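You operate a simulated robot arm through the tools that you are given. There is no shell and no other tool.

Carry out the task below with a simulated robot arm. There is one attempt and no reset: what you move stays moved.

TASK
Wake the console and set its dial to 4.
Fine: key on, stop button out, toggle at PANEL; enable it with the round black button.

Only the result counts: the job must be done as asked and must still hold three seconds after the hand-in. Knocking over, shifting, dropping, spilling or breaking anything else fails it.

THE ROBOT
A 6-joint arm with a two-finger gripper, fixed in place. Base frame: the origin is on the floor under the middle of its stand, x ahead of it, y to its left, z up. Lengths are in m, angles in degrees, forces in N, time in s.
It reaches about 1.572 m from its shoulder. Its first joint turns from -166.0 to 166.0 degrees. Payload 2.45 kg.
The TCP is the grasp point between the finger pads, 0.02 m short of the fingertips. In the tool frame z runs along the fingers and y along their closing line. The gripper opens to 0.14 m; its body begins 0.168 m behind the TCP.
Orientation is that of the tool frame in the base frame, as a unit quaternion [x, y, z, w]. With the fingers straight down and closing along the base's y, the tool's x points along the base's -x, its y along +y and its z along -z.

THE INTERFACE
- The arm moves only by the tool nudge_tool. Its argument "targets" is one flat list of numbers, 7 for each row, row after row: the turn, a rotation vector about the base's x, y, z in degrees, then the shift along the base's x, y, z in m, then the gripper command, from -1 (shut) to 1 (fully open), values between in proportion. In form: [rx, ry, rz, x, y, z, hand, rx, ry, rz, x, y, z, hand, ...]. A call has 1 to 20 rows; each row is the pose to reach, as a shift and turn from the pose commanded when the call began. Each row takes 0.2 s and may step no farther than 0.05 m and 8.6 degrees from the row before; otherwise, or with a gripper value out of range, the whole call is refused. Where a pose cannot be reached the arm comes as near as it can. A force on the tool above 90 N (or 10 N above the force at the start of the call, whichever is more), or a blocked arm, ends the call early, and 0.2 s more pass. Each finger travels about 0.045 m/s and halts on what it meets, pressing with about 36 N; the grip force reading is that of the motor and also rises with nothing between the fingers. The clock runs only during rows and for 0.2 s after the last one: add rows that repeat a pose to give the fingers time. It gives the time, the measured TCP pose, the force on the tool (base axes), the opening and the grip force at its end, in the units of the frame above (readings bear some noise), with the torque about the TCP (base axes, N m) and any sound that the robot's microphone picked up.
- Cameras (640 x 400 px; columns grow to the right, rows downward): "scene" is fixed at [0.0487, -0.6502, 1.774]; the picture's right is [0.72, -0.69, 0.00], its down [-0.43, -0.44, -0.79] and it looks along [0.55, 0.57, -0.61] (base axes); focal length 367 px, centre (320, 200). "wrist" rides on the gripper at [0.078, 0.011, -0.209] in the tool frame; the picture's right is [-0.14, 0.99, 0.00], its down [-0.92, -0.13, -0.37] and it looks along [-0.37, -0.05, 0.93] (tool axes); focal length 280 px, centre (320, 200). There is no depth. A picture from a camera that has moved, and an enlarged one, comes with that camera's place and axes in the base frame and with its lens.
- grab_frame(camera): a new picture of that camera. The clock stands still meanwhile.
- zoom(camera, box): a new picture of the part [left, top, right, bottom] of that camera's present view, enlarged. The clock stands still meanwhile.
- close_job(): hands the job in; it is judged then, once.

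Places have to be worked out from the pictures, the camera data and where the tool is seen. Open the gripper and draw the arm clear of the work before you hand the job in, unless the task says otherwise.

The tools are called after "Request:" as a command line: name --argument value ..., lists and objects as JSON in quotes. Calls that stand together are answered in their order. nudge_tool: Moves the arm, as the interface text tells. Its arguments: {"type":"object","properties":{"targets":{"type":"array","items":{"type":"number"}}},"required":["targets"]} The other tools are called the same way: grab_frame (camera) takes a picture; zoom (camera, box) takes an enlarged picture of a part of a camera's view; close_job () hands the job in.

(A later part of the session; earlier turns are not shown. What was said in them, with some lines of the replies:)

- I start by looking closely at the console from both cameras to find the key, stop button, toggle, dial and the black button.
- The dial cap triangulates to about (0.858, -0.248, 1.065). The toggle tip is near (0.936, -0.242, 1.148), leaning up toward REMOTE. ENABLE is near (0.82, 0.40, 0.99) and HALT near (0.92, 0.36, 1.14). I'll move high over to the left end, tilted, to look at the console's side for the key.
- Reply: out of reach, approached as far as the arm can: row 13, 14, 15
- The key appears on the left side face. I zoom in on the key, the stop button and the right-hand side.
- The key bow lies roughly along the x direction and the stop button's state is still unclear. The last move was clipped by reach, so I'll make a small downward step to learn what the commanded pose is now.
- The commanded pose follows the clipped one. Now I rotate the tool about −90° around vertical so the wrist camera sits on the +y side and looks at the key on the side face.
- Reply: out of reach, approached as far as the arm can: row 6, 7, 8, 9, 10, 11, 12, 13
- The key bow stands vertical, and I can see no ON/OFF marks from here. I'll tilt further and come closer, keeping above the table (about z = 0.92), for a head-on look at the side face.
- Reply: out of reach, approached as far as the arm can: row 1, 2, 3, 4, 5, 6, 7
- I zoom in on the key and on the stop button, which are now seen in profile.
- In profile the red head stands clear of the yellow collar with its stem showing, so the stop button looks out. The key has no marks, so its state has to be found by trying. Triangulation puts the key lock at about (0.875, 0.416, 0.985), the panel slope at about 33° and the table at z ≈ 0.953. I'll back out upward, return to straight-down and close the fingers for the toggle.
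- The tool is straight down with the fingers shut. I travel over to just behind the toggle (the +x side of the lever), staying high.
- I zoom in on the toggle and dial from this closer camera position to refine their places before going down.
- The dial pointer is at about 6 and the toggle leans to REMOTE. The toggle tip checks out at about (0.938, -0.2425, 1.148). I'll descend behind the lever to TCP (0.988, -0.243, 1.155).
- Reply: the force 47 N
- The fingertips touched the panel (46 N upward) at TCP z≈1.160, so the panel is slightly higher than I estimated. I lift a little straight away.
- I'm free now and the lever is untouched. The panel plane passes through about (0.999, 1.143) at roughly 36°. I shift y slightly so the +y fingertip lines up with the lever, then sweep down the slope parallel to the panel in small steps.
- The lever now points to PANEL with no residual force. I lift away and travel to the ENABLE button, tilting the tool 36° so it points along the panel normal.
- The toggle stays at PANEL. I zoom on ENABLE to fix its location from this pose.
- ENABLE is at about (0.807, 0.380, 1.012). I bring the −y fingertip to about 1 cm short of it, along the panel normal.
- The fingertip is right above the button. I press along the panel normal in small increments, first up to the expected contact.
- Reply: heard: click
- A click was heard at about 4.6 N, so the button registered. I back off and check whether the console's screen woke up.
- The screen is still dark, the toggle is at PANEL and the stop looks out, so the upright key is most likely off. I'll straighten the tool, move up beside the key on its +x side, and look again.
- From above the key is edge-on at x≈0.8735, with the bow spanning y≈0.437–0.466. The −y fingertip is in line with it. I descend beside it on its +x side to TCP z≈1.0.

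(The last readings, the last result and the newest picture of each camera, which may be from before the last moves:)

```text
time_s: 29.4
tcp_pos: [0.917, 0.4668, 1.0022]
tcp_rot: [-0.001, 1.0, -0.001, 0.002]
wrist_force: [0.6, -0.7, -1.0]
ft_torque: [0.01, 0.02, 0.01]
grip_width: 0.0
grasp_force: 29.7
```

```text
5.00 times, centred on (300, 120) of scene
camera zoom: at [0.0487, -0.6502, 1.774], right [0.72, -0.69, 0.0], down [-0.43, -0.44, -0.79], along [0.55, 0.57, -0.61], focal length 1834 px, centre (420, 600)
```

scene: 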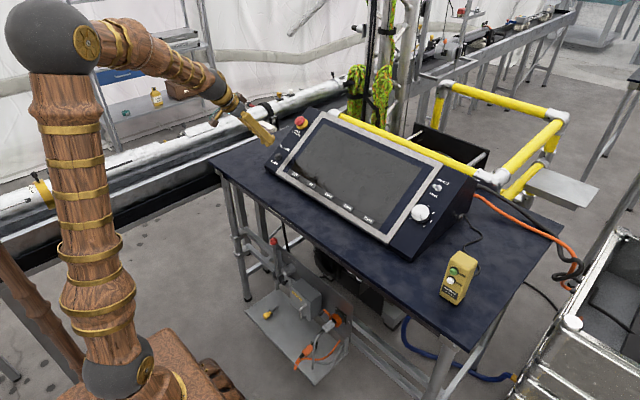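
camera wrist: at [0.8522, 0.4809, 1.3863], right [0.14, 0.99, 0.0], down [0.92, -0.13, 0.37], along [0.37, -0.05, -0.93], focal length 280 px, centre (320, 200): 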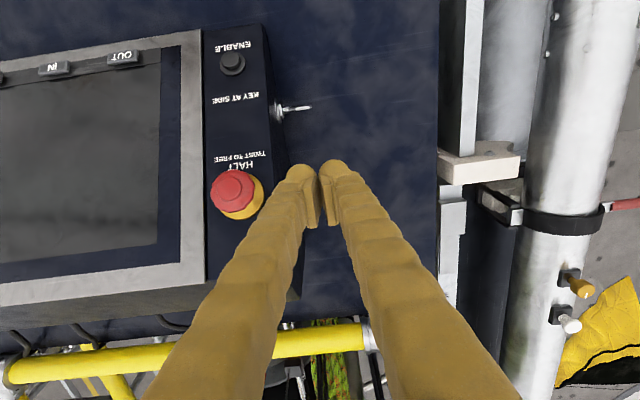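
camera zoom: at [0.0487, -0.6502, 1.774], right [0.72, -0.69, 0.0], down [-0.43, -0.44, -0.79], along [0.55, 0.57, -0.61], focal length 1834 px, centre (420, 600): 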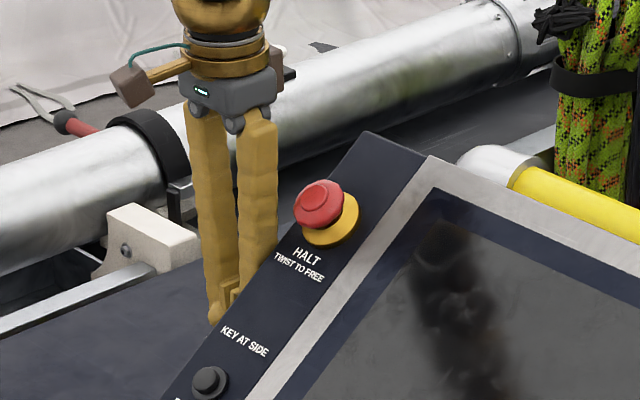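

Clear of everything, and the fingertip is aligned with the bow. I push gently in −x against the upper half of the bow and watch the force.

Request:
nudge_tool --targets '[0, 0, 0, -0.01, 0, 0, -1, 0, 0, 0, -0.018, 0, 0.001, -1, 0, 0, 0, -0.023, 0, 0.002, -1, 0, 0, 0, -0.027, 0, 0.003, -1]'

Request:
zoom --camera "wrist" --box '[240, 80, 380, 220]'

```text
time_s: 30.4
tcp_pos: [0.8897, 0.4686, 1.0055]
tcp_rot: [0.0, 1.0, 0.0, 0.002]
wrist_force: [6.1, -0.1, 5.8]
ft_torque: [-0.06, -0.04, 0.13]
grip_width: 0.0
grasp_force: 29.5
```

```text
2.86 times, centred on (310, 150) of wrist
camera zoom: at [0.8122, 0.4798, 1.2131], right [0.14, 0.99, 0.0], down [0.92, -0.13, 0.37], along [0.37, -0.05, -0.93], focal length 801 px, centre (349, 343)
```

zoom: 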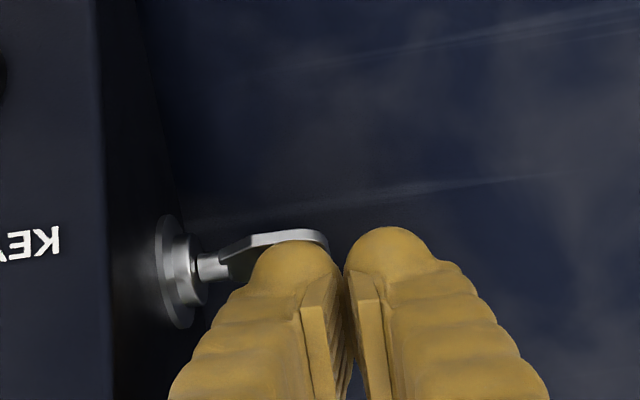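

The key is turning (bow top moving toward −x) at only about 8 N. I continue along an arc over the bow toward a quarter turn.

Request:
nudge_tool --targets '[0, 0, 0, -0.005, 0, 0.0015, -1, 0, 0, 0, -0.009, 0, 0.0025, -1, 0, 0, 0, -0.012, 0, 0.0035, -1, 0, 0, 0, -0.015, 0, 0.004, -1]'

Request:
zoom --camera "wrist" --box '[240, 80, 380, 220]'

```text
time_s: 31.4
tcp_pos: [0.876, 0.4685, 1.0081]
tcp_rot: [0.001, 1.0, -0.002, 0.001]
wrist_force: [0.1, 0.2, -0.6]
ft_torque: [-0.02, 0.01, -0.01]
grip_width: 0.0003
grasp_force: 29.3
```

```text
2.86 times, centred on (310, 150) of wrist
camera zoom: at [0.7977, 0.4802, 1.2171], right [0.14, 0.99, 0.0], down [0.92, -0.13, 0.37], along [0.37, -0.05, -0.93], focal length 801 px, centre (349, 343)
```

zoom: 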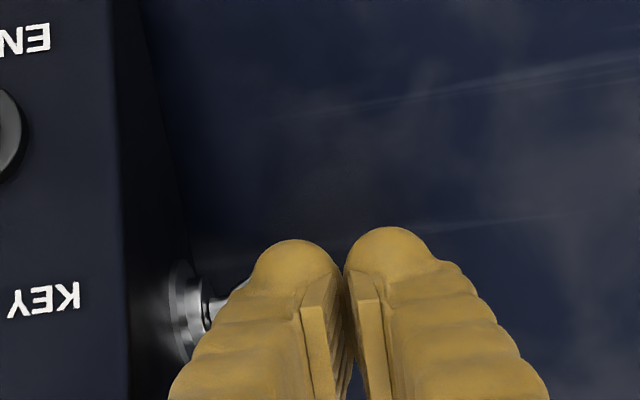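

The force dropped to zero, so the key may have snapped over. I lift up and back to look.

Request:
nudge_tool --targets '[0, 0, 0, 0, 0, 0.03, -1, 0, 0, 0, 0.01, 0, 0.065, -1, 0, 0, 0, 0.04, 0, 0.1, -1, 0, 0, 0, 0.06, 0, 0.13, -1, 0, 0, 0, 0.06, 0, 0.13, -1]'

Request:
zoom --camera "wrist" --box '[250, 60, 370, 180]'

Request:
grab_frame --camera "scene"

```text
time_s: 32.6
tcp_pos: [0.9355, 0.4681, 1.1412]
tcp_rot: [0.0, 1.0, -0.001, 0.001]
wrist_force: [0.0, -0.6, -0.3]
ft_torque: [-0.02, 0.03, -0.03]
grip_width: 0.0002
grasp_force: 29.9
```

```text
3.33 times, centred on (310, 120) of wrist
camera zoom: at [0.8571, 0.4801, 1.3479], right [0.14, 0.99, 0.0], down [0.92, -0.13, 0.37], along [0.37, -0.05, -0.93], focal length 935 px, centre (353, 467)
```

zoom: 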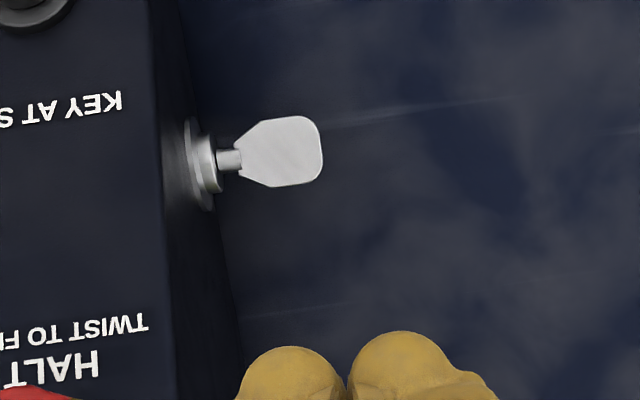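

```text
taken
```

scene: 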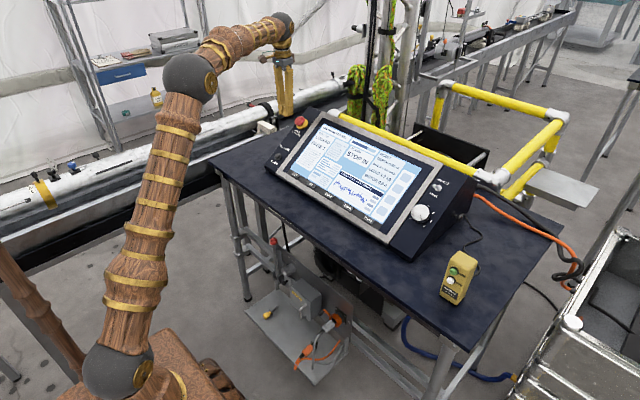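

The key snapped to horizontal and the screen lit up, and it seems to say "STOP IN". I zoom in to read it.

Request:
zoom --camera "scene" --box '[280, 110, 440, 240]'

Request:
zoom --camera "scene" --box '[330, 135, 410, 185]'

Request:
zoom --camera "scene" --box '[285, 105, 320, 135]'

```text
3.08 times, centred on (360, 175) of scene
camera zoom: at [0.0487, -0.6502, 1.774], right [0.72, -0.69, 0.0], down [-0.43, -0.44, -0.79], along [0.55, 0.57, -0.61], focal length 1129 px, centre (197, 277)
```

zoom: 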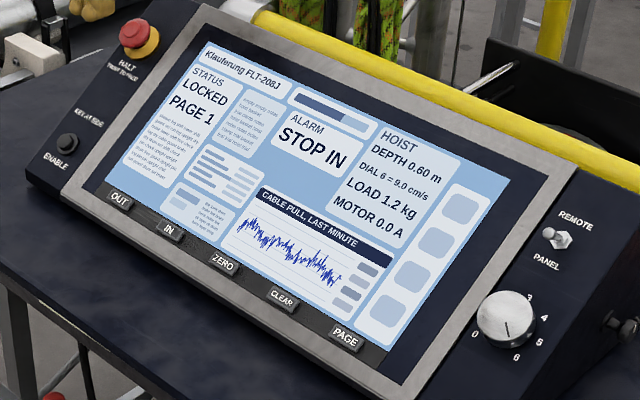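

```text
8.00 times, centred on (370, 160) of scene
camera zoom: at [0.0487, -0.6502, 1.774], right [0.72, -0.69, 0.0], down [-0.43, -0.44, -0.79], along [0.55, 0.57, -0.61], focal length 2935 px, centre (-80, 520)
```

zoom: 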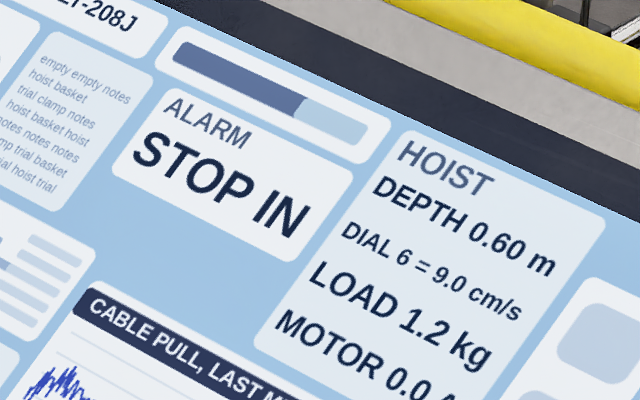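

```text
13.33 times, centred on (302, 120) of scene
camera zoom: at [0.0487, -0.6502, 1.774], right [0.72, -0.69, 0.0], down [-0.43, -0.44, -0.79], along [0.55, 0.57, -0.61], focal length 4891 px, centre (553, 1267)
```

zoom: 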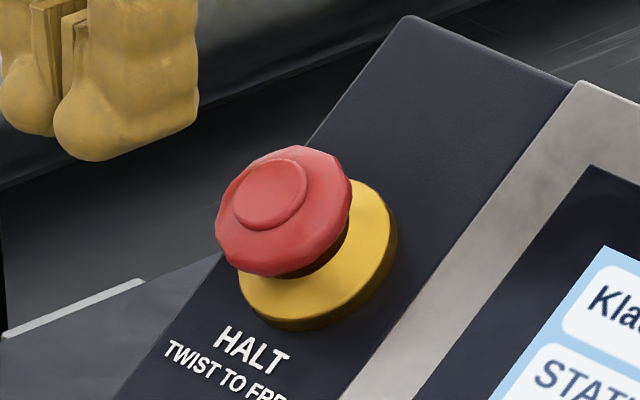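

The screen reads STATUS LOCKED, ALARM "STOP IN", and dial 6. So the stop button is actually pressed in and must be twisted free. Its head triangulates to about (0.936, 0.381, 1.121). I move to a standoff along the panel normal above it with the fingers half open.

Request:
nudge_tool --targets '[0, 0, 0, 0, 0, 0.035, -1, 0, -4, 0, -0.005, -0.005, 0.07, -1, 0, -10, 0, -0.015, -0.02, 0.08, -0.5, 0, -16, 0, -0.025, -0.04, 0.08, 0, 0, -22, 0, -0.03, -0.06, 0.075, 0, 0, -28, 0, -0.037, -0.075, 0.065, 0, 0, -34, 0, -0.041, -0.087, 0.05, 0, 0, -36, 0, -0.041, -0.087, 0.04, 0, 0, -36, 0, -0.041, -0.087, 0.04, 0]'

Request:
grab_frame --camera "wrist"

Request:
zoom --camera "wrist" --box '[220, 80, 420, 240]'

Request:
zoom --camera "scene" --box '[250, 80, 350, 180]'

```text
time_s: 34.6
tcp_pos: [0.8939, 0.3842, 1.1772]
tcp_rot: [0.0, 0.95, 0.0, 0.311]
wrist_force: [-0.9, -0.5, 0.2]
ft_torque: [-0.03, -0.01, 0.0]
grip_width: 0.0699
grasp_force: 0.0
```

```text
taken
camera wrist: at [0.7098, 0.3952, 1.3002], right [0.11, 0.99, 0.08], down [0.53, -0.13, 0.84], along [0.84, -0.05, -0.53], focal length 280 px, centre (320, 200)
```

wrist: 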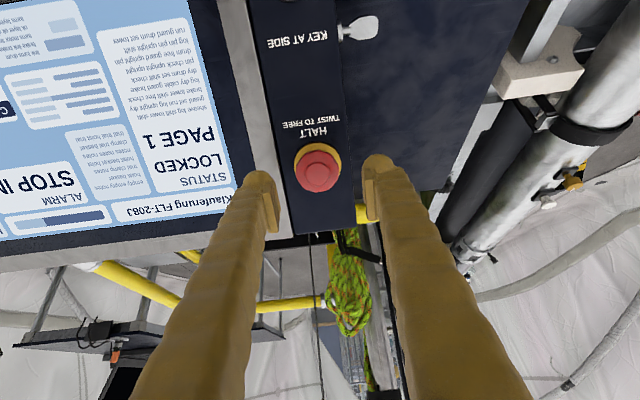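

```text
2.50 times, centred on (320, 160) of wrist
camera zoom: at [0.7098, 0.3952, 1.3002], right [0.11, 0.99, 0.08], down [0.53, -0.13, 0.84], along [0.84, -0.05, -0.53], focal length 701 px, centre (320, 300)
```

zoom: 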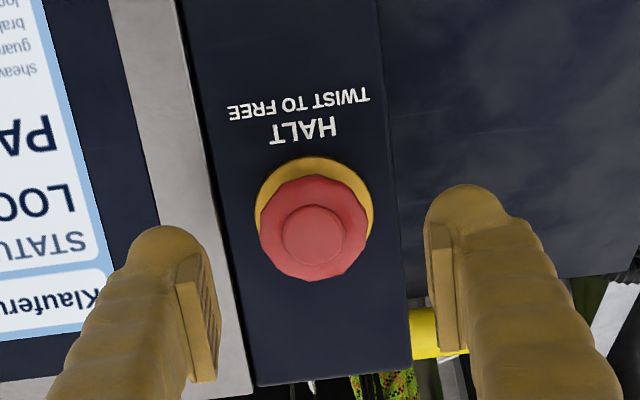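

```text
4.00 times, centred on (300, 130) of scene
camera zoom: at [0.0487, -0.6502, 1.774], right [0.72, -0.69, 0.0], down [-0.43, -0.44, -0.79], along [0.55, 0.57, -0.61], focal length 1467 px, centre (400, 480)
```

zoom: 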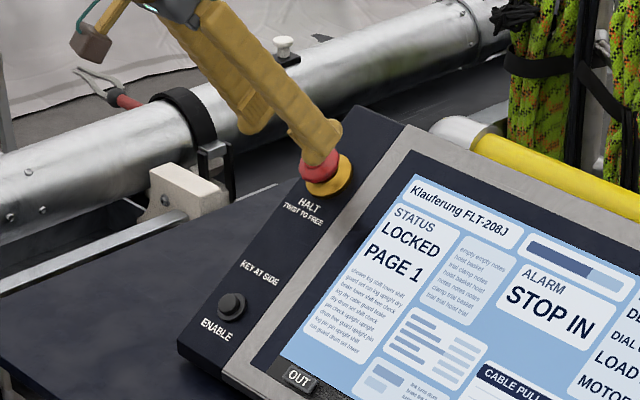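

The stop's cap top centre is about (0.928, 0.382, 1.132) and I'm already on its axis. I advance 5.5 cm along the normal so the tips sit just above the yellow collar, keeping the fingers open.

Request:
nudge_tool --targets '[0, 0, 0, 0.009, -0.0026, -0.0122, 0, 0, 0, 0, 0.018, -0.0026, -0.0244, 0, 0, 0, 0, 0.026, -0.0026, -0.0355, 0, 0, 0, 0, 0.0325, -0.0026, -0.0444, 0, 0, 0, 0, 0.0325, -0.0026, -0.0444, 0]'

Request:
zoom --camera "wrist" --box '[220, 100, 420, 260]'

Request:
zoom --camera "scene" --box '[270, 90, 340, 160]'

```text
time_s: 35.8
tcp_pos: [0.9282, 0.3811, 1.1341]
tcp_rot: [0.0, 0.95, 0.0, 0.311]
wrist_force: [-0.5, -1.1, -0.3]
ft_torque: [-0.02, 0.02, -0.01]
grip_width: 0.0699
grasp_force: 0.1
```

```text
2.50 times, centred on (320, 180) of wrist
camera zoom: at [0.742, 0.3922, 1.2561], right [0.11, 0.99, 0.08], down [0.53, -0.13, 0.84], along [0.84, -0.05, -0.54], focal length 701 px, centre (320, 250)
```

zoom: 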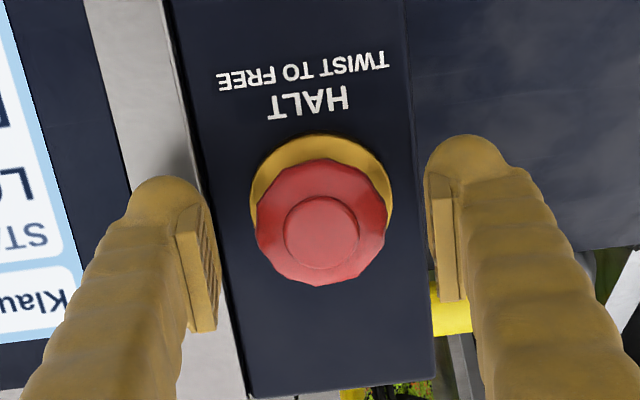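

```text
5.71 times, centred on (305, 125) of scene
camera zoom: at [0.0487, -0.6502, 1.774], right [0.72, -0.69, 0.0], down [-0.43, -0.44, -0.79], along [0.55, 0.57, -0.61], focal length 2096 px, centre (406, 629)
```

zoom: 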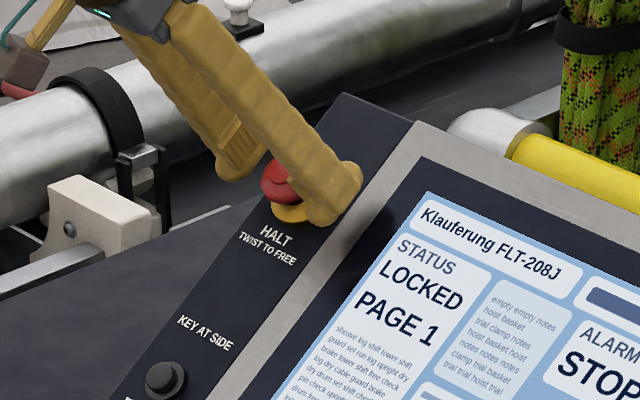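

The fingers straddle the red head evenly. I close onto it, holding the pose.

Request:
nudge_tool --targets '[0, 0, 0, 0, 0, 0, -0.3, 0, 0, 0, 0, 0, 0, -0.6, 0, 0, 0, 0, 0, 0, -1, 0, 0, 0, 0, 0, 0, -1]'

Request:
zoom --camera "wrist" --box '[220, 100, 420, 260]'

```text
time_s: 36.8
tcp_pos: [0.9278, 0.3804, 1.1341]
tcp_rot: [0.0, 0.95, -0.001, 0.312]
wrist_force: [0.7, 9.6, -0.5]
ft_torque: [0.12, -0.01, 0.05]
grip_width: 0.042
grasp_force: 45.2
```

```text
2.50 times, centred on (320, 180) of wrist
camera zoom: at [0.7419, 0.3926, 1.256], right [0.11, 0.99, 0.08], down [0.53, -0.13, 0.84], along [0.84, -0.05, -0.54], focal length 701 px, centre (320, 250)
```

zoom: 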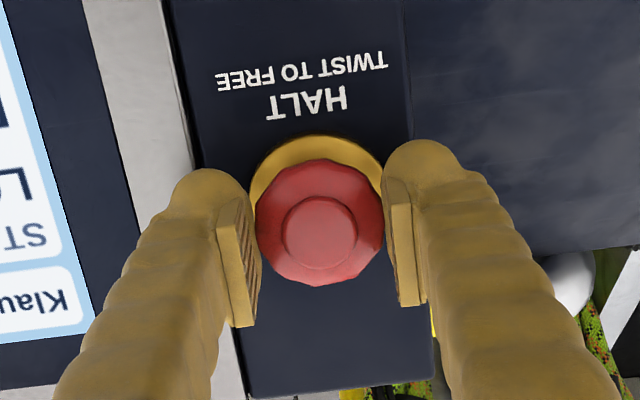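

I have a firm grip (0.042 m wide, centred). Now I twist clockwise about the button's axis in small steps and listen.

Request:
nudge_tool --targets '[4.72, 0, -6.46, 0, 0.001, 0, -1, 9.44, 0, -12.91, 0, 0.001, 0, -1, 14.16, 0, -19.37, 0, 0.001, 0, -1, 17.7, 0, -24.21, 0, 0.001, 0, -1]'

Request:
zoom --camera "scene" --box '[280, 90, 410, 200]'

Request:
zoom --camera "wrist" --box '[220, 100, 420, 260]'

```text
time_s: 37.8
tcp_pos: [0.9279, 0.3807, 1.1336]
tcp_rot: [0.247, 0.918, 0.08, 0.3]
wrist_force: [-2.6, 20.8, 4.3]
ft_torque: [0.11, 0.04, 0.17]
grip_width: 0.0425
grasp_force: 45.4
```

```text
3.64 times, centred on (345, 145) of scene
camera zoom: at [0.0487, -0.6502, 1.774], right [0.72, -0.69, 0.0], down [-0.43, -0.44, -0.79], along [0.55, 0.57, -0.61], focal length 1334 px, centre (229, 400)
```

zoom: 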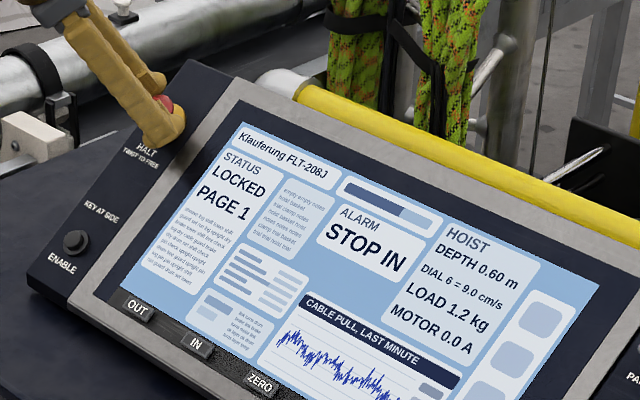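

```text
2.50 times, centred on (320, 180) of wrist
camera zoom: at [0.7547, 0.4296, 1.2654], right [0.5, 0.79, 0.36], down [0.37, -0.57, 0.73], along [0.78, -0.23, -0.58], focal length 701 px, centre (320, 250)
```

zoom: 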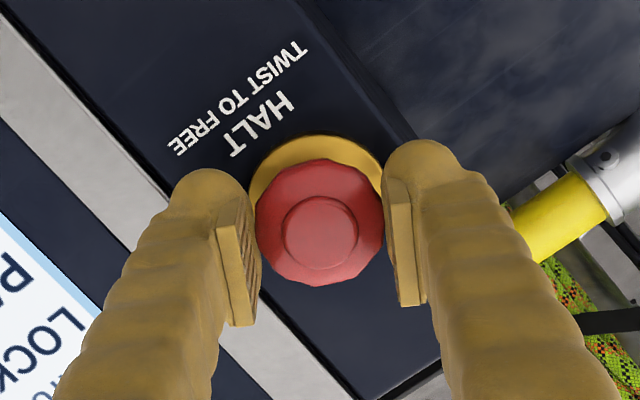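

The head turned 30° with the grip, with no release yet and modest torque. I continue the clockwise twist.

Request:
nudge_tool --targets '[4.72, 0, -6.46, 0, 0, 0, -1, 9.44, 0, -12.91, 0, 0, 0, -1, 14.16, 0, -19.37, 0, 0, 0, -1, 17.7, 0, -24.21, 0, 0, 0, -1]'

Request:
zoom --camera "scene" --box '[280, 90, 410, 200]'

Request:
zoom --camera "wrist" --box '[220, 100, 420, 260]'

```text
time_s: 38.8
tcp_pos: [0.9281, 0.3789, 1.133]
tcp_rot: [0.477, 0.823, 0.154, 0.268]
wrist_force: [2.1, 5.2, 6.0]
ft_torque: [-0.44, -0.13, 0.54]
grip_width: 0.0427
grasp_force: 44.6
```

```text
3.64 times, centred on (345, 145) of scene
camera zoom: at [0.0487, -0.6502, 1.774], right [0.72, -0.69, 0.0], down [-0.43, -0.44, -0.79], along [0.55, 0.57, -0.61], focal length 1334 px, centre (229, 400)
```

zoom: 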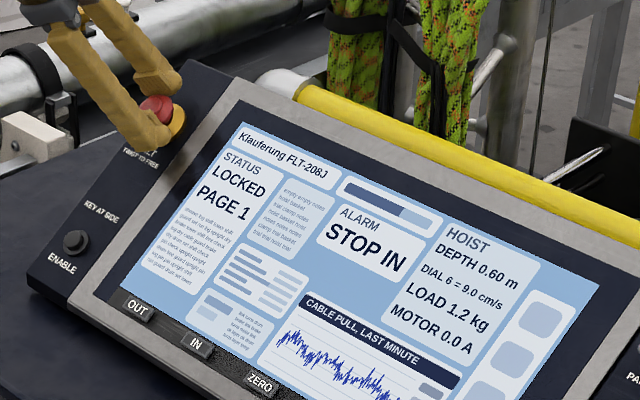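

```text
2.50 times, centred on (320, 180) of wrist
camera zoom: at [0.7817, 0.4534, 1.2847], right [0.75, 0.37, 0.55], down [0.06, -0.86, 0.5], along [0.66, -0.34, -0.67], focal length 701 px, centre (320, 250)
```

zoom: 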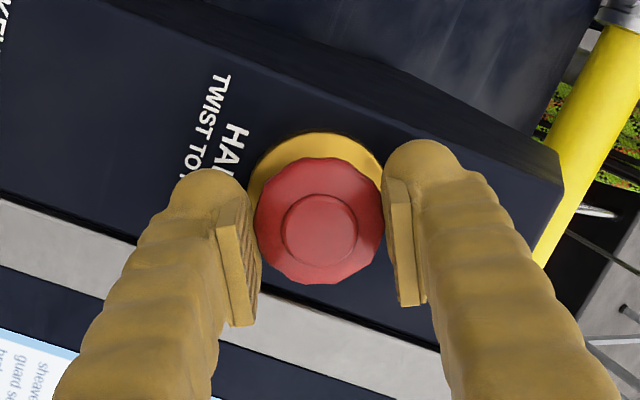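

Twist resistance has risen to about 0.7 N·m at 60°, so it may be at its twist stop with my grip holding the head down. I open the fingers to let it pop out and check.

Request:
nudge_tool --targets '[0, 0, 0, 0, 0, 0, -0.3, 0, 0, 0, 0, 0, 0, 0, 0, 0, 0, 0, 0, 0, 0]'

Request:
zoom --camera "scene" --box '[280, 90, 410, 200]'

Request:
zoom --camera "wrist" --box '[220, 100, 420, 260]'

```text
time_s: 39.6
tcp_pos: [0.928, 0.3795, 1.1345]
tcp_rot: [0.475, 0.823, 0.155, 0.268]
wrist_force: [-0.3, -0.5, -0.4]
ft_torque: [0.0, -0.01, 0.01]
grip_width: 0.0701
grasp_force: 0.0
```

```text
3.64 times, centred on (345, 145) of scene
camera zoom: at [0.0487, -0.6502, 1.774], right [0.72, -0.69, 0.0], down [-0.43, -0.44, -0.79], along [0.55, 0.57, -0.61], focal length 1334 px, centre (229, 400)
```

zoom: 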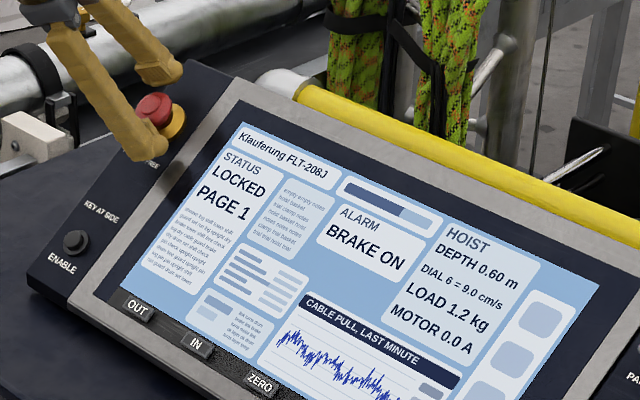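

```text
2.50 times, centred on (320, 180) of wrist
camera zoom: at [0.7816, 0.4537, 1.2846], right [0.75, 0.38, 0.55], down [0.07, -0.86, 0.5], along [0.66, -0.34, -0.67], focal length 701 px, centre (320, 250)
```

zoom: 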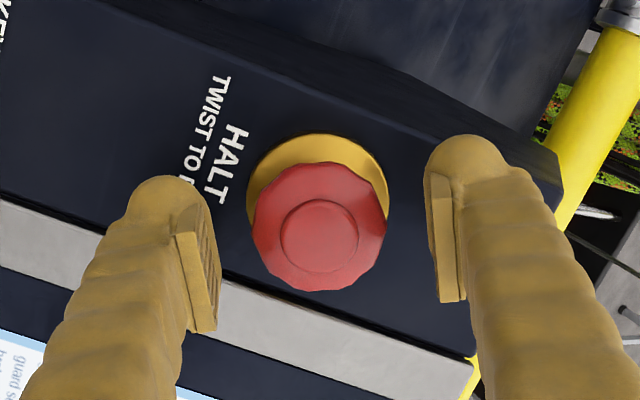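

The button popped out and the alarm changed from "STOP IN" to "BRAKE ON"; the status is still LOCKED. I back away along the normal, untwist, shut the fingers and move to the ENABLE standoff.

Request:
nudge_tool --targets '[0, 0, 0, -0.014, 0, 0.019, 0, 0, 0, 0, -0.028, 0, 0.038, 0, 0, 0, 0, -0.041, 0, 0.057, 0, -4.425, 0, 6.05, -0.0547, 0.0018, 0.0406, -1, -8.85, 0, 12.1, -0.0684, 0.0036, 0.0242, -1, -13.28, 0, 18.16, -0.0821, 0.0054, 0.0078, -1, -17.7, 0, 24.21, -0.0958, 0.0072, -0.0086, -1, -22.13, 0, 30.26, -0.1095, 0.009, -0.025, -1, -26.55, 0, 36.32, -0.1232, 0.0108, -0.0414, -1, -30.98, 0, 42.37, -0.1369, 0.0126, -0.0578, -1, -35.4, 0, 48.42, -0.1505, 0.0145, -0.0745, -1, -35.4, 0, 48.42, -0.1505, 0.0145, -0.0745, -1]'

Request:
grab_frame --camera "wrist"

Request:
zoom --camera "scene" --box '[250, 90, 410, 210]'

```text
time_s: 42.2
tcp_pos: [0.7777, 0.3946, 1.0597]
tcp_rot: [0.001, 0.95, -0.001, 0.311]
wrist_force: [-0.2, 0.0, -0.4]
ft_torque: [0.03, -0.03, -0.02]
grip_width: 0.0001
grasp_force: 29.3
```

```text
taken
camera wrist: at [0.5904, 0.4066, 1.1815], right [0.11, 0.99, 0.08], down [0.53, -0.13, 0.84], along [0.84, -0.05, -0.54], focal length 280 px, centre (320, 200)
```

wrist: 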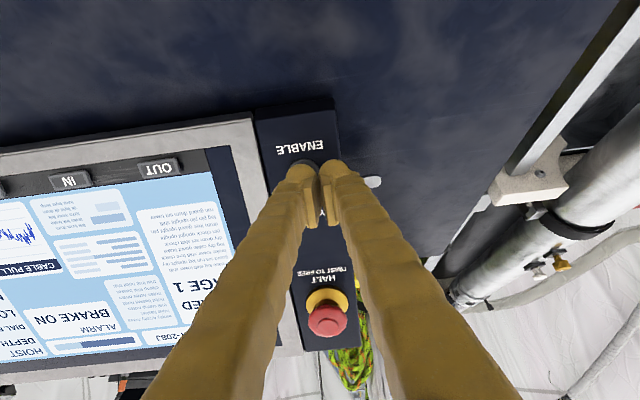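

```text
3.33 times, centred on (330, 150) of scene
camera zoom: at [0.0487, -0.6502, 1.774], right [0.72, -0.69, 0.0], down [-0.43, -0.44, -0.79], along [0.55, 0.57, -0.61], focal length 1223 px, centre (287, 367)
```

zoom: 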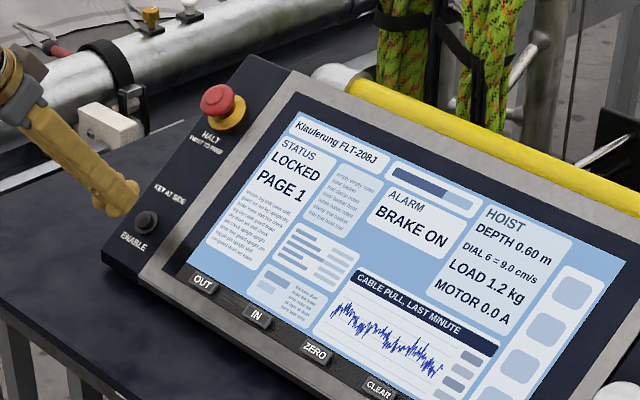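

The status is LOCKED and the stop is out. I press ENABLE again at the same spot as before.

Request:
nudge_tool --targets '[0, 0, 0, 0.009, 0, -0.016, -1, 0, 0, 0, 0.0145, -0.001, -0.025, -1, 0, 0, 0, 0.0175, -0.001, -0.03, -1, 0, 0, 0, 0.0187, -0.001, -0.0325, -1]'

Request:
zoom --camera "scene" --box '[250, 90, 410, 210]'

```text
time_s: 43.2
tcp_pos: [0.7952, 0.3931, 1.0277]
tcp_rot: [0.002, 0.951, -0.001, 0.31]
wrist_force: [-4.8, -2.4, 12.0]
ft_torque: [-0.18, -0.07, -0.06]
grip_width: 0.0
grasp_force: 29.6
heard: click
```

```text
3.33 times, centred on (330, 150) of scene
camera zoom: at [0.0487, -0.6502, 1.774], right [0.72, -0.69, 0.0], down [-0.43, -0.44, -0.79], along [0.55, 0.57, -0.61], focal length 1223 px, centre (287, 367)
```

zoom: 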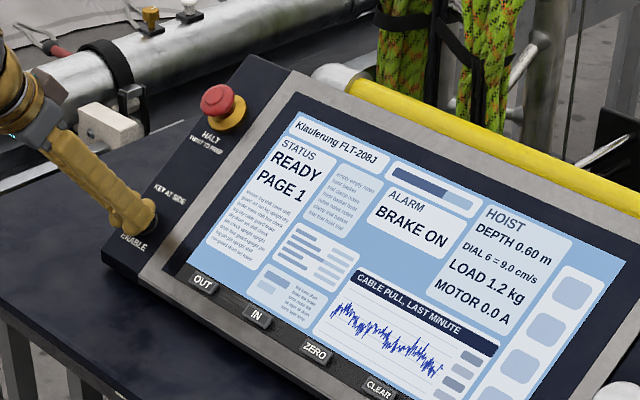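

STATUS now reads READY, so the console is enabled. I back off and travel to a standoff over the dial, turning the tool a quarter turn clockwise about the normal so I can then turn the dial counter-clockwise from 6 to 4.

Request:
nudge_tool --targets '[0, 0, 0, -0.006, 0, 0.008, -1, 0, 0, 0, -0.015, 0, 0.022, -1, 0, 0, 0, -0.02, 0, 0.05, -1, 3.79, 0, -5.19, -0.0168, -0.0458, 0.0527, -1, 7.59, 0, -10.37, -0.0136, -0.0916, 0.0553, -1, 11.38, 0, -15.56, -0.0104, -0.1374, 0.058, -1, 15.17, 0, -20.75, -0.0071, -0.1831, 0.0607, -0.5, 18.97, 0, -25.94, -0.0039, -0.2289, 0.0633, 0, 22.76, 0, -31.13, -0.0007, -0.2747, 0.066, 0.3, 26.55, 0, -36.32, 0.0025, -0.3205, 0.0687, 0.3, 30.35, 0, -41.51, 0.0057, -0.3663, 0.0713, 0.3, 34.14, 0, -46.7, 0.0089, -0.4121, 0.074, 0.3, 37.93, 0, -51.88, 0.0121, -0.4579, 0.0766, 0.3, 41.73, 0, -57.07, 0.0154, -0.5036, 0.0793, 0.3, 45.52, 0, -62.25, 0.0186, -0.5494, 0.082, 0.3, 49.31, 0, -67.44, 0.0218, -0.5952, 0.0846, 0.3, 53.1, 0, -72.63, 0.025, -0.641, 0.0873, 0.3, 53.1, 0, -72.63, 0.025, -0.641, 0.0873, 0.3]'

Request:
grab_frame --camera "wrist"

Request:
zoom --camera "wrist" --box '[240, 100, 400, 240]'

Request:
grab_frame --camera "scene"

```text
time_s: 47.0
tcp_pos: [0.8193, -0.2458, 1.1149]
tcp_rot: [0.672, 0.672, 0.219, 0.219]
wrist_force: [0.9, 0.0, -0.5]
ft_torque: [0.02, -0.01, -0.02]
grip_width: 0.091
grasp_force: 0.0
```

```text
taken
camera wrist: at [0.7064, -0.1678, 1.2907], right [0.8, -0.14, 0.58], down [-0.32, -0.92, 0.22], along [0.51, -0.36, -0.78], focal length 280 px, centre (320, 200)
```

wrist: 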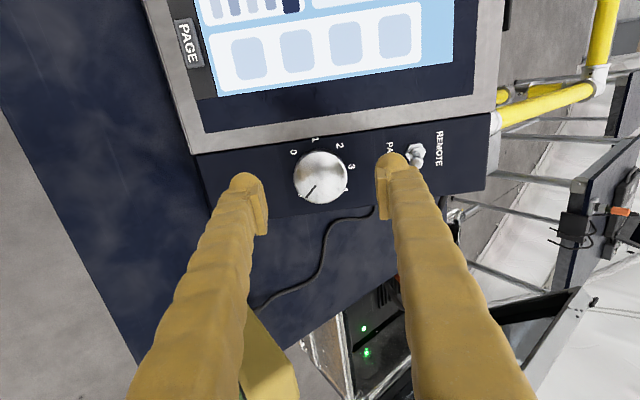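

```text
2.86 times, centred on (320, 170) of wrist
camera zoom: at [0.7064, -0.1678, 1.2907], right [0.8, -0.14, 0.58], down [-0.32, -0.92, 0.22], along [0.51, -0.36, -0.78], focal length 801 px, centre (320, 286)
```

zoom: 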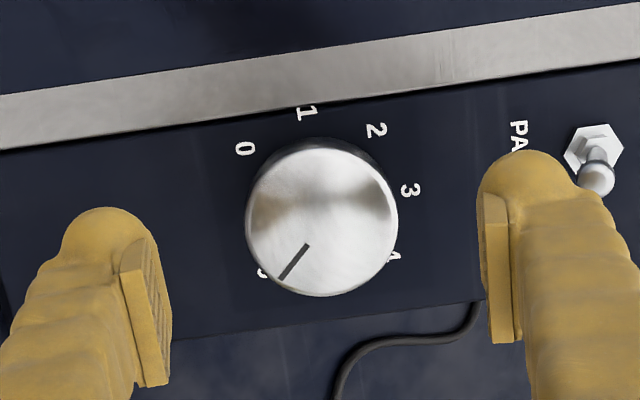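

```text
taken
```

scene: 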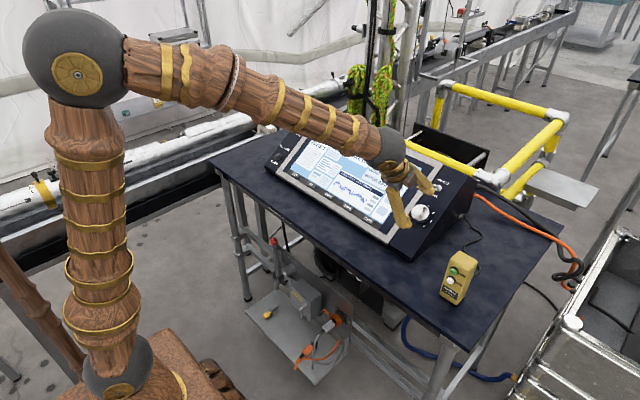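

The dial pointer clearly sits at 6, and the fingers straddle the dial along the slope, clear of the toggle. The axis needs about −4 mm in y. I narrow the opening and advance 5.3 cm along the normal.

Request:
nudge_tool --targets '[0, 0, 0, 0.001, -0.004, 0, 0.1, 0, 0, 0, 0.01, -0.004, -0.0125, 0.1, 0, 0, 0, 0.019, -0.004, -0.025, 0.1, 0, 0, 0, 0.027, -0.004, -0.0355, 0.1, 0, 0, 0, 0.032, -0.004, -0.0424, 0.1, 0, 0, 0, 0.032, -0.004, -0.0424, 0.1]'

Request:
zoom --camera "wrist" --box '[240, 100, 400, 240]'

Request:
zoom --camera "scene" --box '[380, 150, 460, 230]'

```text
time_s: 48.4
tcp_pos: [0.854, -0.2511, 1.0719]
tcp_rot: [0.672, 0.672, 0.22, 0.219]
wrist_force: [-0.6, -1.1, 0.1]
ft_torque: [-0.04, 0.02, -0.03]
grip_width: 0.077
grasp_force: 0.0
```

```text
2.86 times, centred on (320, 170) of wrist
camera zoom: at [0.7393, -0.1727, 1.2472], right [0.8, -0.14, 0.58], down [-0.32, -0.92, 0.22], along [0.51, -0.36, -0.78], focal length 801 px, centre (320, 286)
```

zoom: 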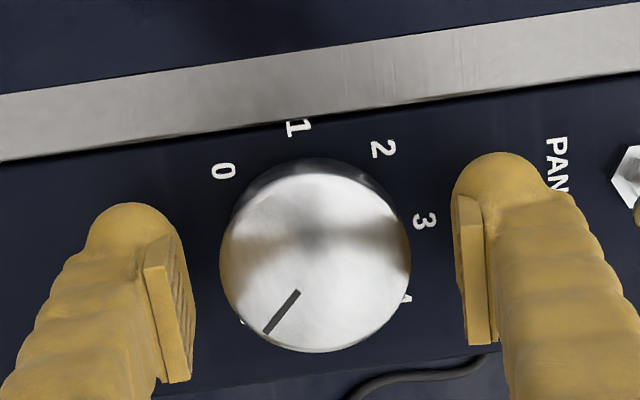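

```text
5.00 times, centred on (420, 190) of scene
camera zoom: at [0.0487, -0.6502, 1.774], right [0.72, -0.69, 0.0], down [-0.43, -0.44, -0.79], along [0.55, 0.57, -0.61], focal length 1834 px, centre (-180, 250)
```

zoom: 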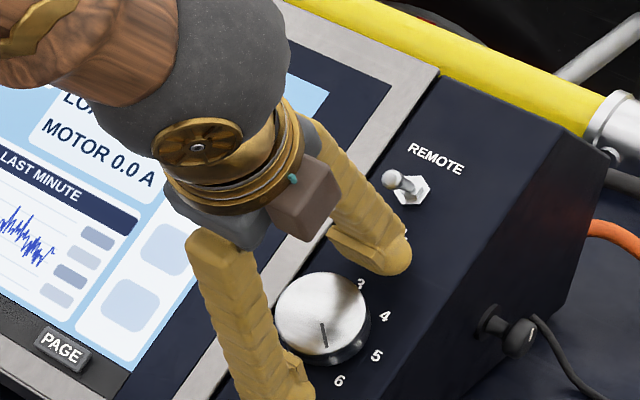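

The fingers are well placed around the knob with no contact force. I shift y +2 mm to centre, then close on the knob.

Request:
nudge_tool --targets '[0, 0, 0, -0.0005, 0.002, -0.0005, 0.1, 0, 0, 0, -0.0005, 0.002, -0.0005, -0.2, 0, 0, 0, -0.0005, 0.002, -0.0005, -0.5, 0, 0, 0, -0.0005, 0.002, -0.0005, -1, 0, 0, 0, -0.0005, 0.002, -0.0005, -1]'

Request:
zoom --camera "wrist" --box '[240, 100, 400, 240]'

```text
time_s: 49.6
tcp_pos: [0.8505, -0.2486, 1.072]
tcp_rot: [0.672, 0.673, 0.219, 0.218]
wrist_force: [-12.4, 0.4, -4.0]
ft_torque: [0.0, 0.16, 0.01]
grip_width: 0.0516
grasp_force: 45.0
```

```text
2.86 times, centred on (320, 170) of wrist
camera zoom: at [0.7386, -0.171, 1.2463], right [0.8, -0.14, 0.58], down [-0.32, -0.92, 0.22], along [0.51, -0.36, -0.78], focal length 801 px, centre (320, 286)
```

zoom: 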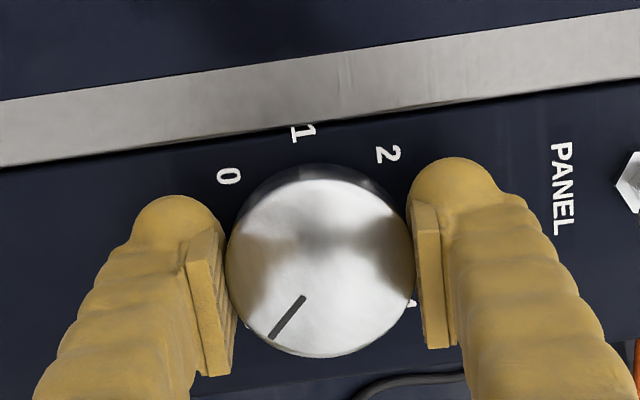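

I have the knob (0.0516 m wide) with a small side load up the slope, which I'll relieve by shifting about 1.5 mm down-slope. I turn counter-clockwise 45° first and check the display.

Request:
nudge_tool --targets '[-4.418, 0, 6.045, -0.0012, 0, -0.0009, -1, -8.835, 0, 12.09, -0.0012, 0, -0.0009, -1, -13.25, 0, 18.14, -0.0012, 0, -0.0009, -1, -17.67, 0, 24.18, -0.0012, 0, -0.0009, -1, -22.09, 0, 30.23, -0.0012, 0, -0.0009, -1, -26.5, 0, 36.27, -0.0012, 0, -0.0009, -1]'

Request:
zoom --camera "wrist" --box '[240, 100, 400, 240]'

Request:
zoom --camera "scene" --box '[280, 110, 460, 240]'

```text
time_s: 51.0
tcp_pos: [0.8525, -0.2499, 1.072]
tcp_rot: [0.364, 0.878, 0.119, 0.287]
wrist_force: [8.8, 5.1, 9.6]
ft_torque: [0.2, 0.13, 0.17]
grip_width: 0.0517
grasp_force: 44.9
```

```text
2.86 times, centred on (320, 170) of wrist
camera zoom: at [0.6906, -0.1861, 1.2115], right [0.64, 0.6, 0.47], down [0.23, -0.74, 0.63], along [0.73, -0.29, -0.62], focal length 801 px, centre (320, 286)
```

zoom: 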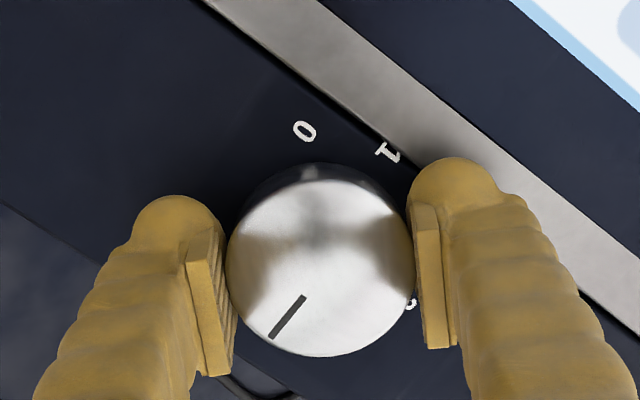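

```text
3.08 times, centred on (370, 175) of scene
camera zoom: at [0.0487, -0.6502, 1.774], right [0.72, -0.69, 0.0], down [-0.43, -0.44, -0.79], along [0.55, 0.57, -0.61], focal length 1129 px, centre (166, 277)
```

zoom: 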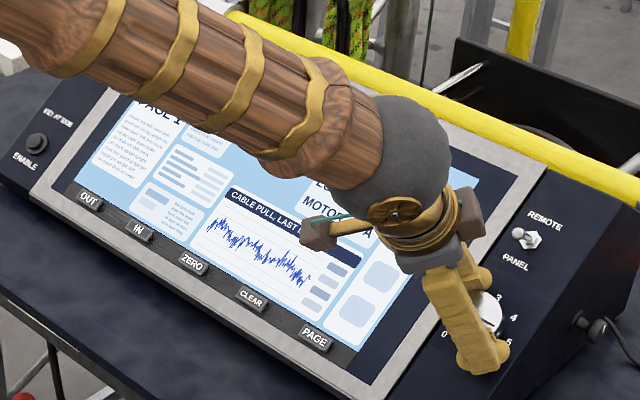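

The knob turns with the grip (the pointer stays fixed relative to the fingers). I continue another 45°.

Request:
nudge_tool --targets '[-4.418, 0, 6.045, 0, 0, 0, -1, -8.835, 0, 12.09, 0, 0, 0, -1, -13.25, 0, 18.14, 0, 0, 0, -1, -17.67, 0, 24.18, 0, 0, 0, -1, -22.09, 0, 30.23, 0, 0, 0, -1, -26.5, 0, 36.27, 0, 0, 0, -1]'

Request:
zoom --camera "wrist" --box '[240, 100, 400, 240]'

Request:
zoom --camera "scene" --box '[280, 110, 460, 240]'

```text
time_s: 52.4
tcp_pos: [0.8501, -0.2497, 1.0713]
tcp_rot: [0.001, 0.951, -0.001, 0.31]
wrist_force: [11.9, 4.7, 20.5]
ft_torque: [0.14, -0.19, 0.06]
grip_width: 0.0517
grasp_force: 44.8
```

```text
2.86 times, centred on (320, 170) of wrist
camera zoom: at [0.6654, -0.2382, 1.1933], right [0.11, 0.99, 0.08], down [0.53, -0.13, 0.84], along [0.84, -0.05, -0.53], focal length 801 px, centre (320, 286)
```

zoom: 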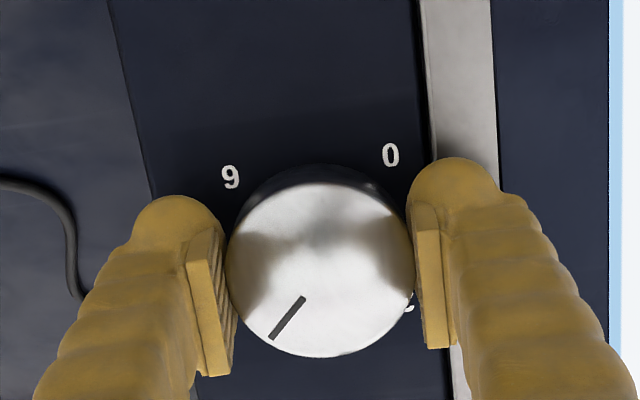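

```text
3.08 times, centred on (370, 175) of scene
camera zoom: at [0.0487, -0.6502, 1.774], right [0.72, -0.69, 0.0], down [-0.43, -0.44, -0.79], along [0.55, 0.57, -0.61], focal length 1129 px, centre (166, 277)
```

zoom: 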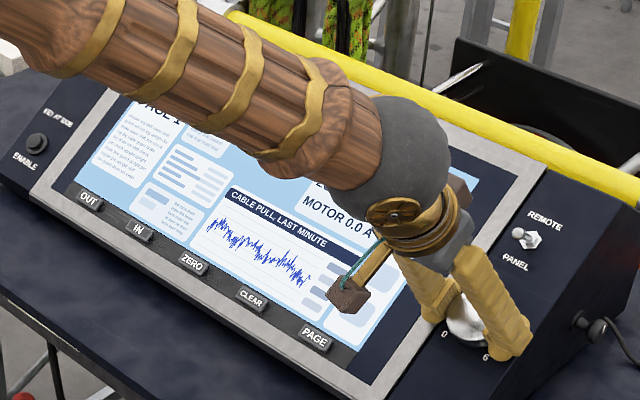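

I've turned 90° in total, and the pointer now reads about 45° from the top, where 4 should be. I open the fingers and retreat along the normal, then check the pointer and display.

Request:
nudge_tool --targets '[0, 0, 0, 0, 0, 0, -0.1, 0, 0, 0, 0, 0, 0, 0.15, 0, 0, 0, 0, 0, 0, 0.15, 0, 0, 0, -0.012, 0, 0.0165, 0.15, 0, 0, 0, -0.03, 0, 0.041, 0.15, 0, 0, 0, -0.055, 0, 0.075, 0.15, 0, 0, 0, -0.075, 0, 0.11, 0.15, 0, 0, 0, -0.095, 0, 0.15, 0.15, 0, 0, 0, -0.095, 0, 0.15, 0.15]'

Request:
grab_frame --camera "wrist"

Request:
zoom --camera "wrist" --box '[260, 60, 380, 180]'

Request:
zoom --camera "scene" --box '[280, 110, 460, 240]'

```text
time_s: 54.4
tcp_pos: [0.7548, -0.2516, 1.2199]
tcp_rot: [0.001, 0.951, 0.0, 0.31]
wrist_force: [0.1, -0.2, 0.4]
ft_torque: [0.02, 0.03, 0.04]
grip_width: 0.0806
grasp_force: 0.0
```

```text
taken
camera wrist: at [0.5702, -0.24, 1.3415], right [0.11, 0.99, 0.08], down [0.53, -0.13, 0.84], along [0.84, -0.05, -0.54], focal length 280 px, centre (320, 200)
```

wrist: 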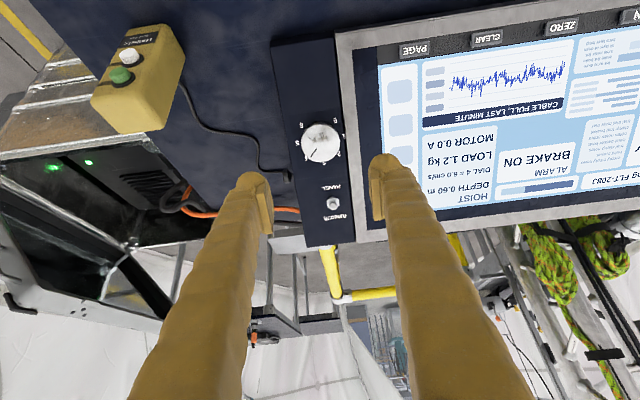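

```text
3.33 times, centred on (320, 120) of wrist
camera zoom: at [0.5702, -0.24, 1.3415], right [0.11, 0.99, 0.08], down [0.53, -0.13, 0.84], along [0.84, -0.05, -0.54], focal length 935 px, centre (320, 467)
```

zoom: 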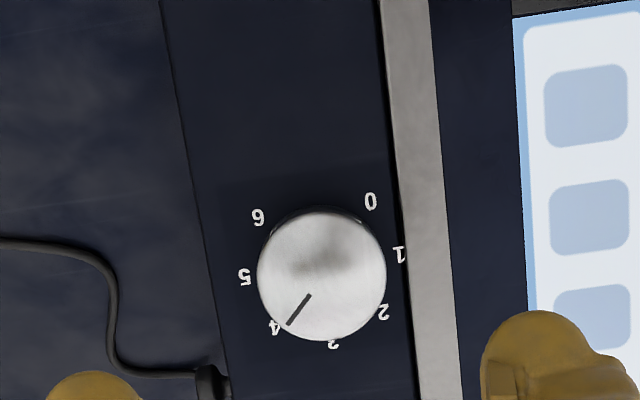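

```text
3.08 times, centred on (370, 175) of scene
camera zoom: at [0.0487, -0.6502, 1.774], right [0.72, -0.69, 0.0], down [-0.43, -0.44, -0.79], along [0.55, 0.57, -0.61], focal length 1129 px, centre (166, 277)
```

zoom: 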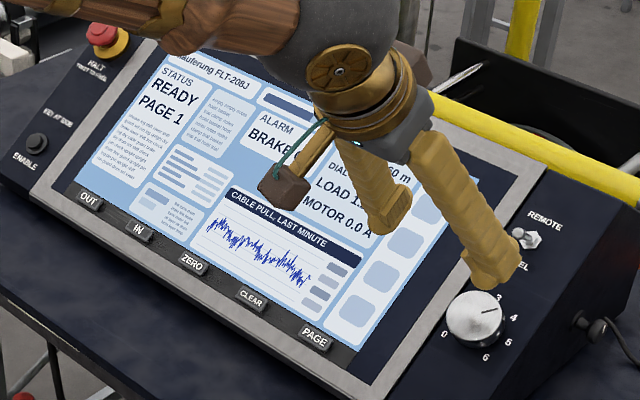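

The display seen by the wrist camera reads "DIAL 4 = 6.0 cm/s". I zoom to confirm, then draw the arm well clear.

Request:
zoom --camera "wrist" --box '[420, 120, 580, 220]'

Request:
nudge_tool --targets '[0, 3, 0, -0.02, 0, 0.03, 0.15, 0, 6, 0, -0.04, 0, 0.06, 0.3, 0, 9, 0, -0.06, 0, 0.08, 0.5, 0, 12, 0, -0.08, 0, 0.1, 0.7, 0, 16, 0, -0.1, 0, 0.11, 1, 0, 20, 0, -0.13, 0, 0.12, 1, 0, 24, 0, -0.16, 0, 0.12, 1, 0, 28, 0, -0.19, 0, 0.12, 1, 0, 32, 0, -0.22, -0.01, 0.12, 1, 0, 36, 0, -0.25, -0.02, 0.12, 1, 0, 36, 0, -0.25, -0.02, 0.12, 1]'

Request:
grab_frame --camera "scene"

```text
4.00 times, centred on (500, 170) of wrist
camera zoom: at [0.5702, -0.24, 1.3415], right [0.11, 0.99, 0.08], down [0.53, -0.13, 0.84], along [0.84, -0.05, -0.54], focal length 1122 px, centre (-400, 320)
```

zoom: 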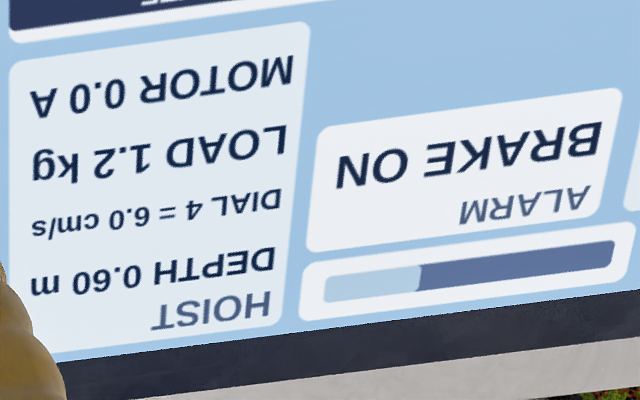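

```text
time_s: 56.8
tcp_pos: [0.5038, -0.2704, 1.3396]
tcp_rot: [0.001, 1.0, -0.001, 0.001]
wrist_force: [0.1, 0.2, -0.4]
ft_torque: [0.01, -0.03, 0.02]
grip_width: 0.14
grasp_force: 0.0
```

```text
taken
```

scene: 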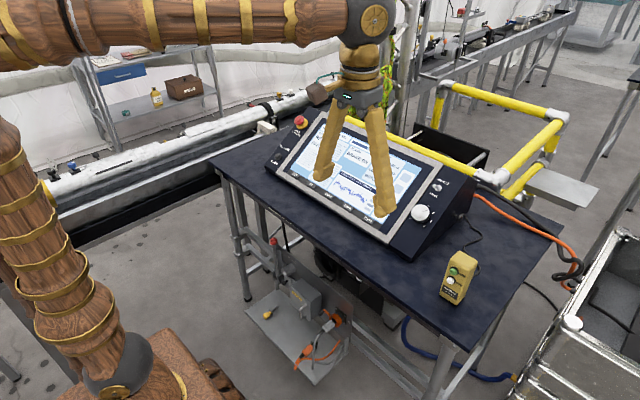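

The arm is clear and open. I do a final check of the status panel, stop, toggle, dial and key.

Request:
zoom --camera "scene" --box '[395, 160, 465, 240]'

Request:
zoom --camera "scene" --box '[260, 100, 400, 210]'

Request:
grab_frame --camera "wrist"

```text
5.00 times, centred on (430, 200) of scene
camera zoom: at [0.0487, -0.6502, 1.774], right [0.72, -0.69, 0.0], down [-0.43, -0.44, -0.79], along [0.55, 0.57, -0.61], focal length 1834 px, centre (-230, 200)
```

zoom: 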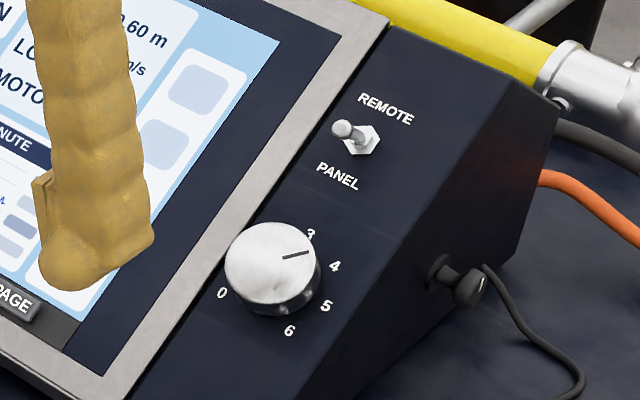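

```text
3.64 times, centred on (330, 155) of scene
camera zoom: at [0.0487, -0.6502, 1.774], right [0.72, -0.69, 0.0], down [-0.43, -0.44, -0.79], along [0.55, 0.57, -0.61], focal length 1334 px, centre (284, 364)
```

zoom: 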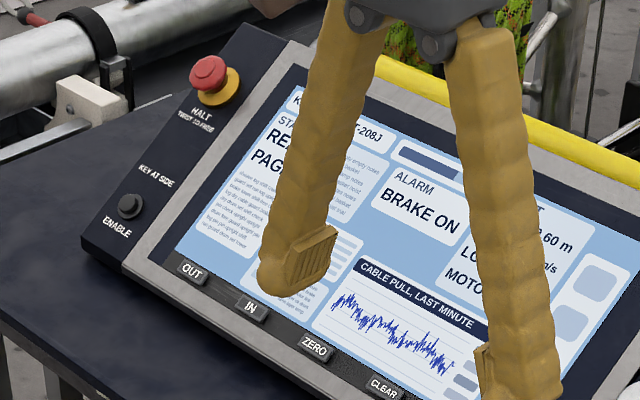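

```text
taken
camera wrist: at [0.4271, -0.2586, 1.5483], right [0.14, 0.99, 0.0], down [0.92, -0.13, 0.37], along [0.37, -0.05, -0.93], focal length 280 px, centre (320, 200)
```

wrist: 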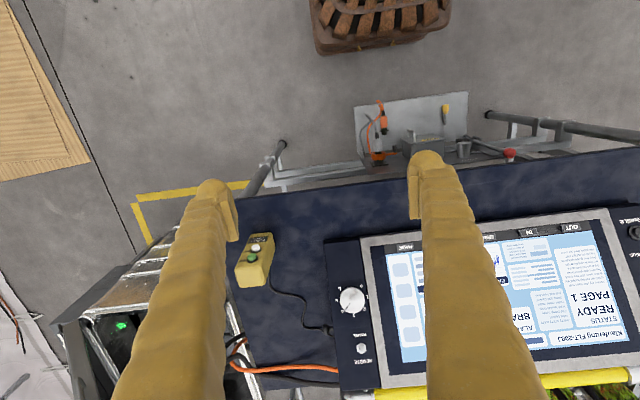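

The console shows STATUS READY and DIAL 4. The stop is out, the toggle is at PANEL and the key is turned on. Nothing else was moved, and the gripper is open and clear, so I hand in the job.

Request:
close_job

```text
The job is handed in.
```

The console is awake and its dial is set to 4. At hand-in the screen showed STATUS READY and "DIAL 4 = 6.0 cm/s".

- **Key:** it was off, so I turned it to on. It has no ON/OFF marks; the screen lit up when it turned.
- **Stop button:** it looked out, but the screen said "STOP IN". I twisted it free and the alarm cleared.
- **Toggle:** it was at REMOTE and is now at PANEL.
- **Enable:** my first press, before the key and stop were set, did nothing. Pressing it again afterwards changed the status from LOCKED to READY.
- **Dial:** I turned it from 6 to 4.

**Alarm:** the alarm field still reads "BRAKE ON". It appeared once the stop was freed, and I left it because it wasn't part of the task.

**Contact:** while reaching for the toggle, the fingertips pressed on the console panel at about 46 N. I lifted off straight away, and the pictures show nothing shifted or damaged.

The gripper is open and the arm is clear of the console.
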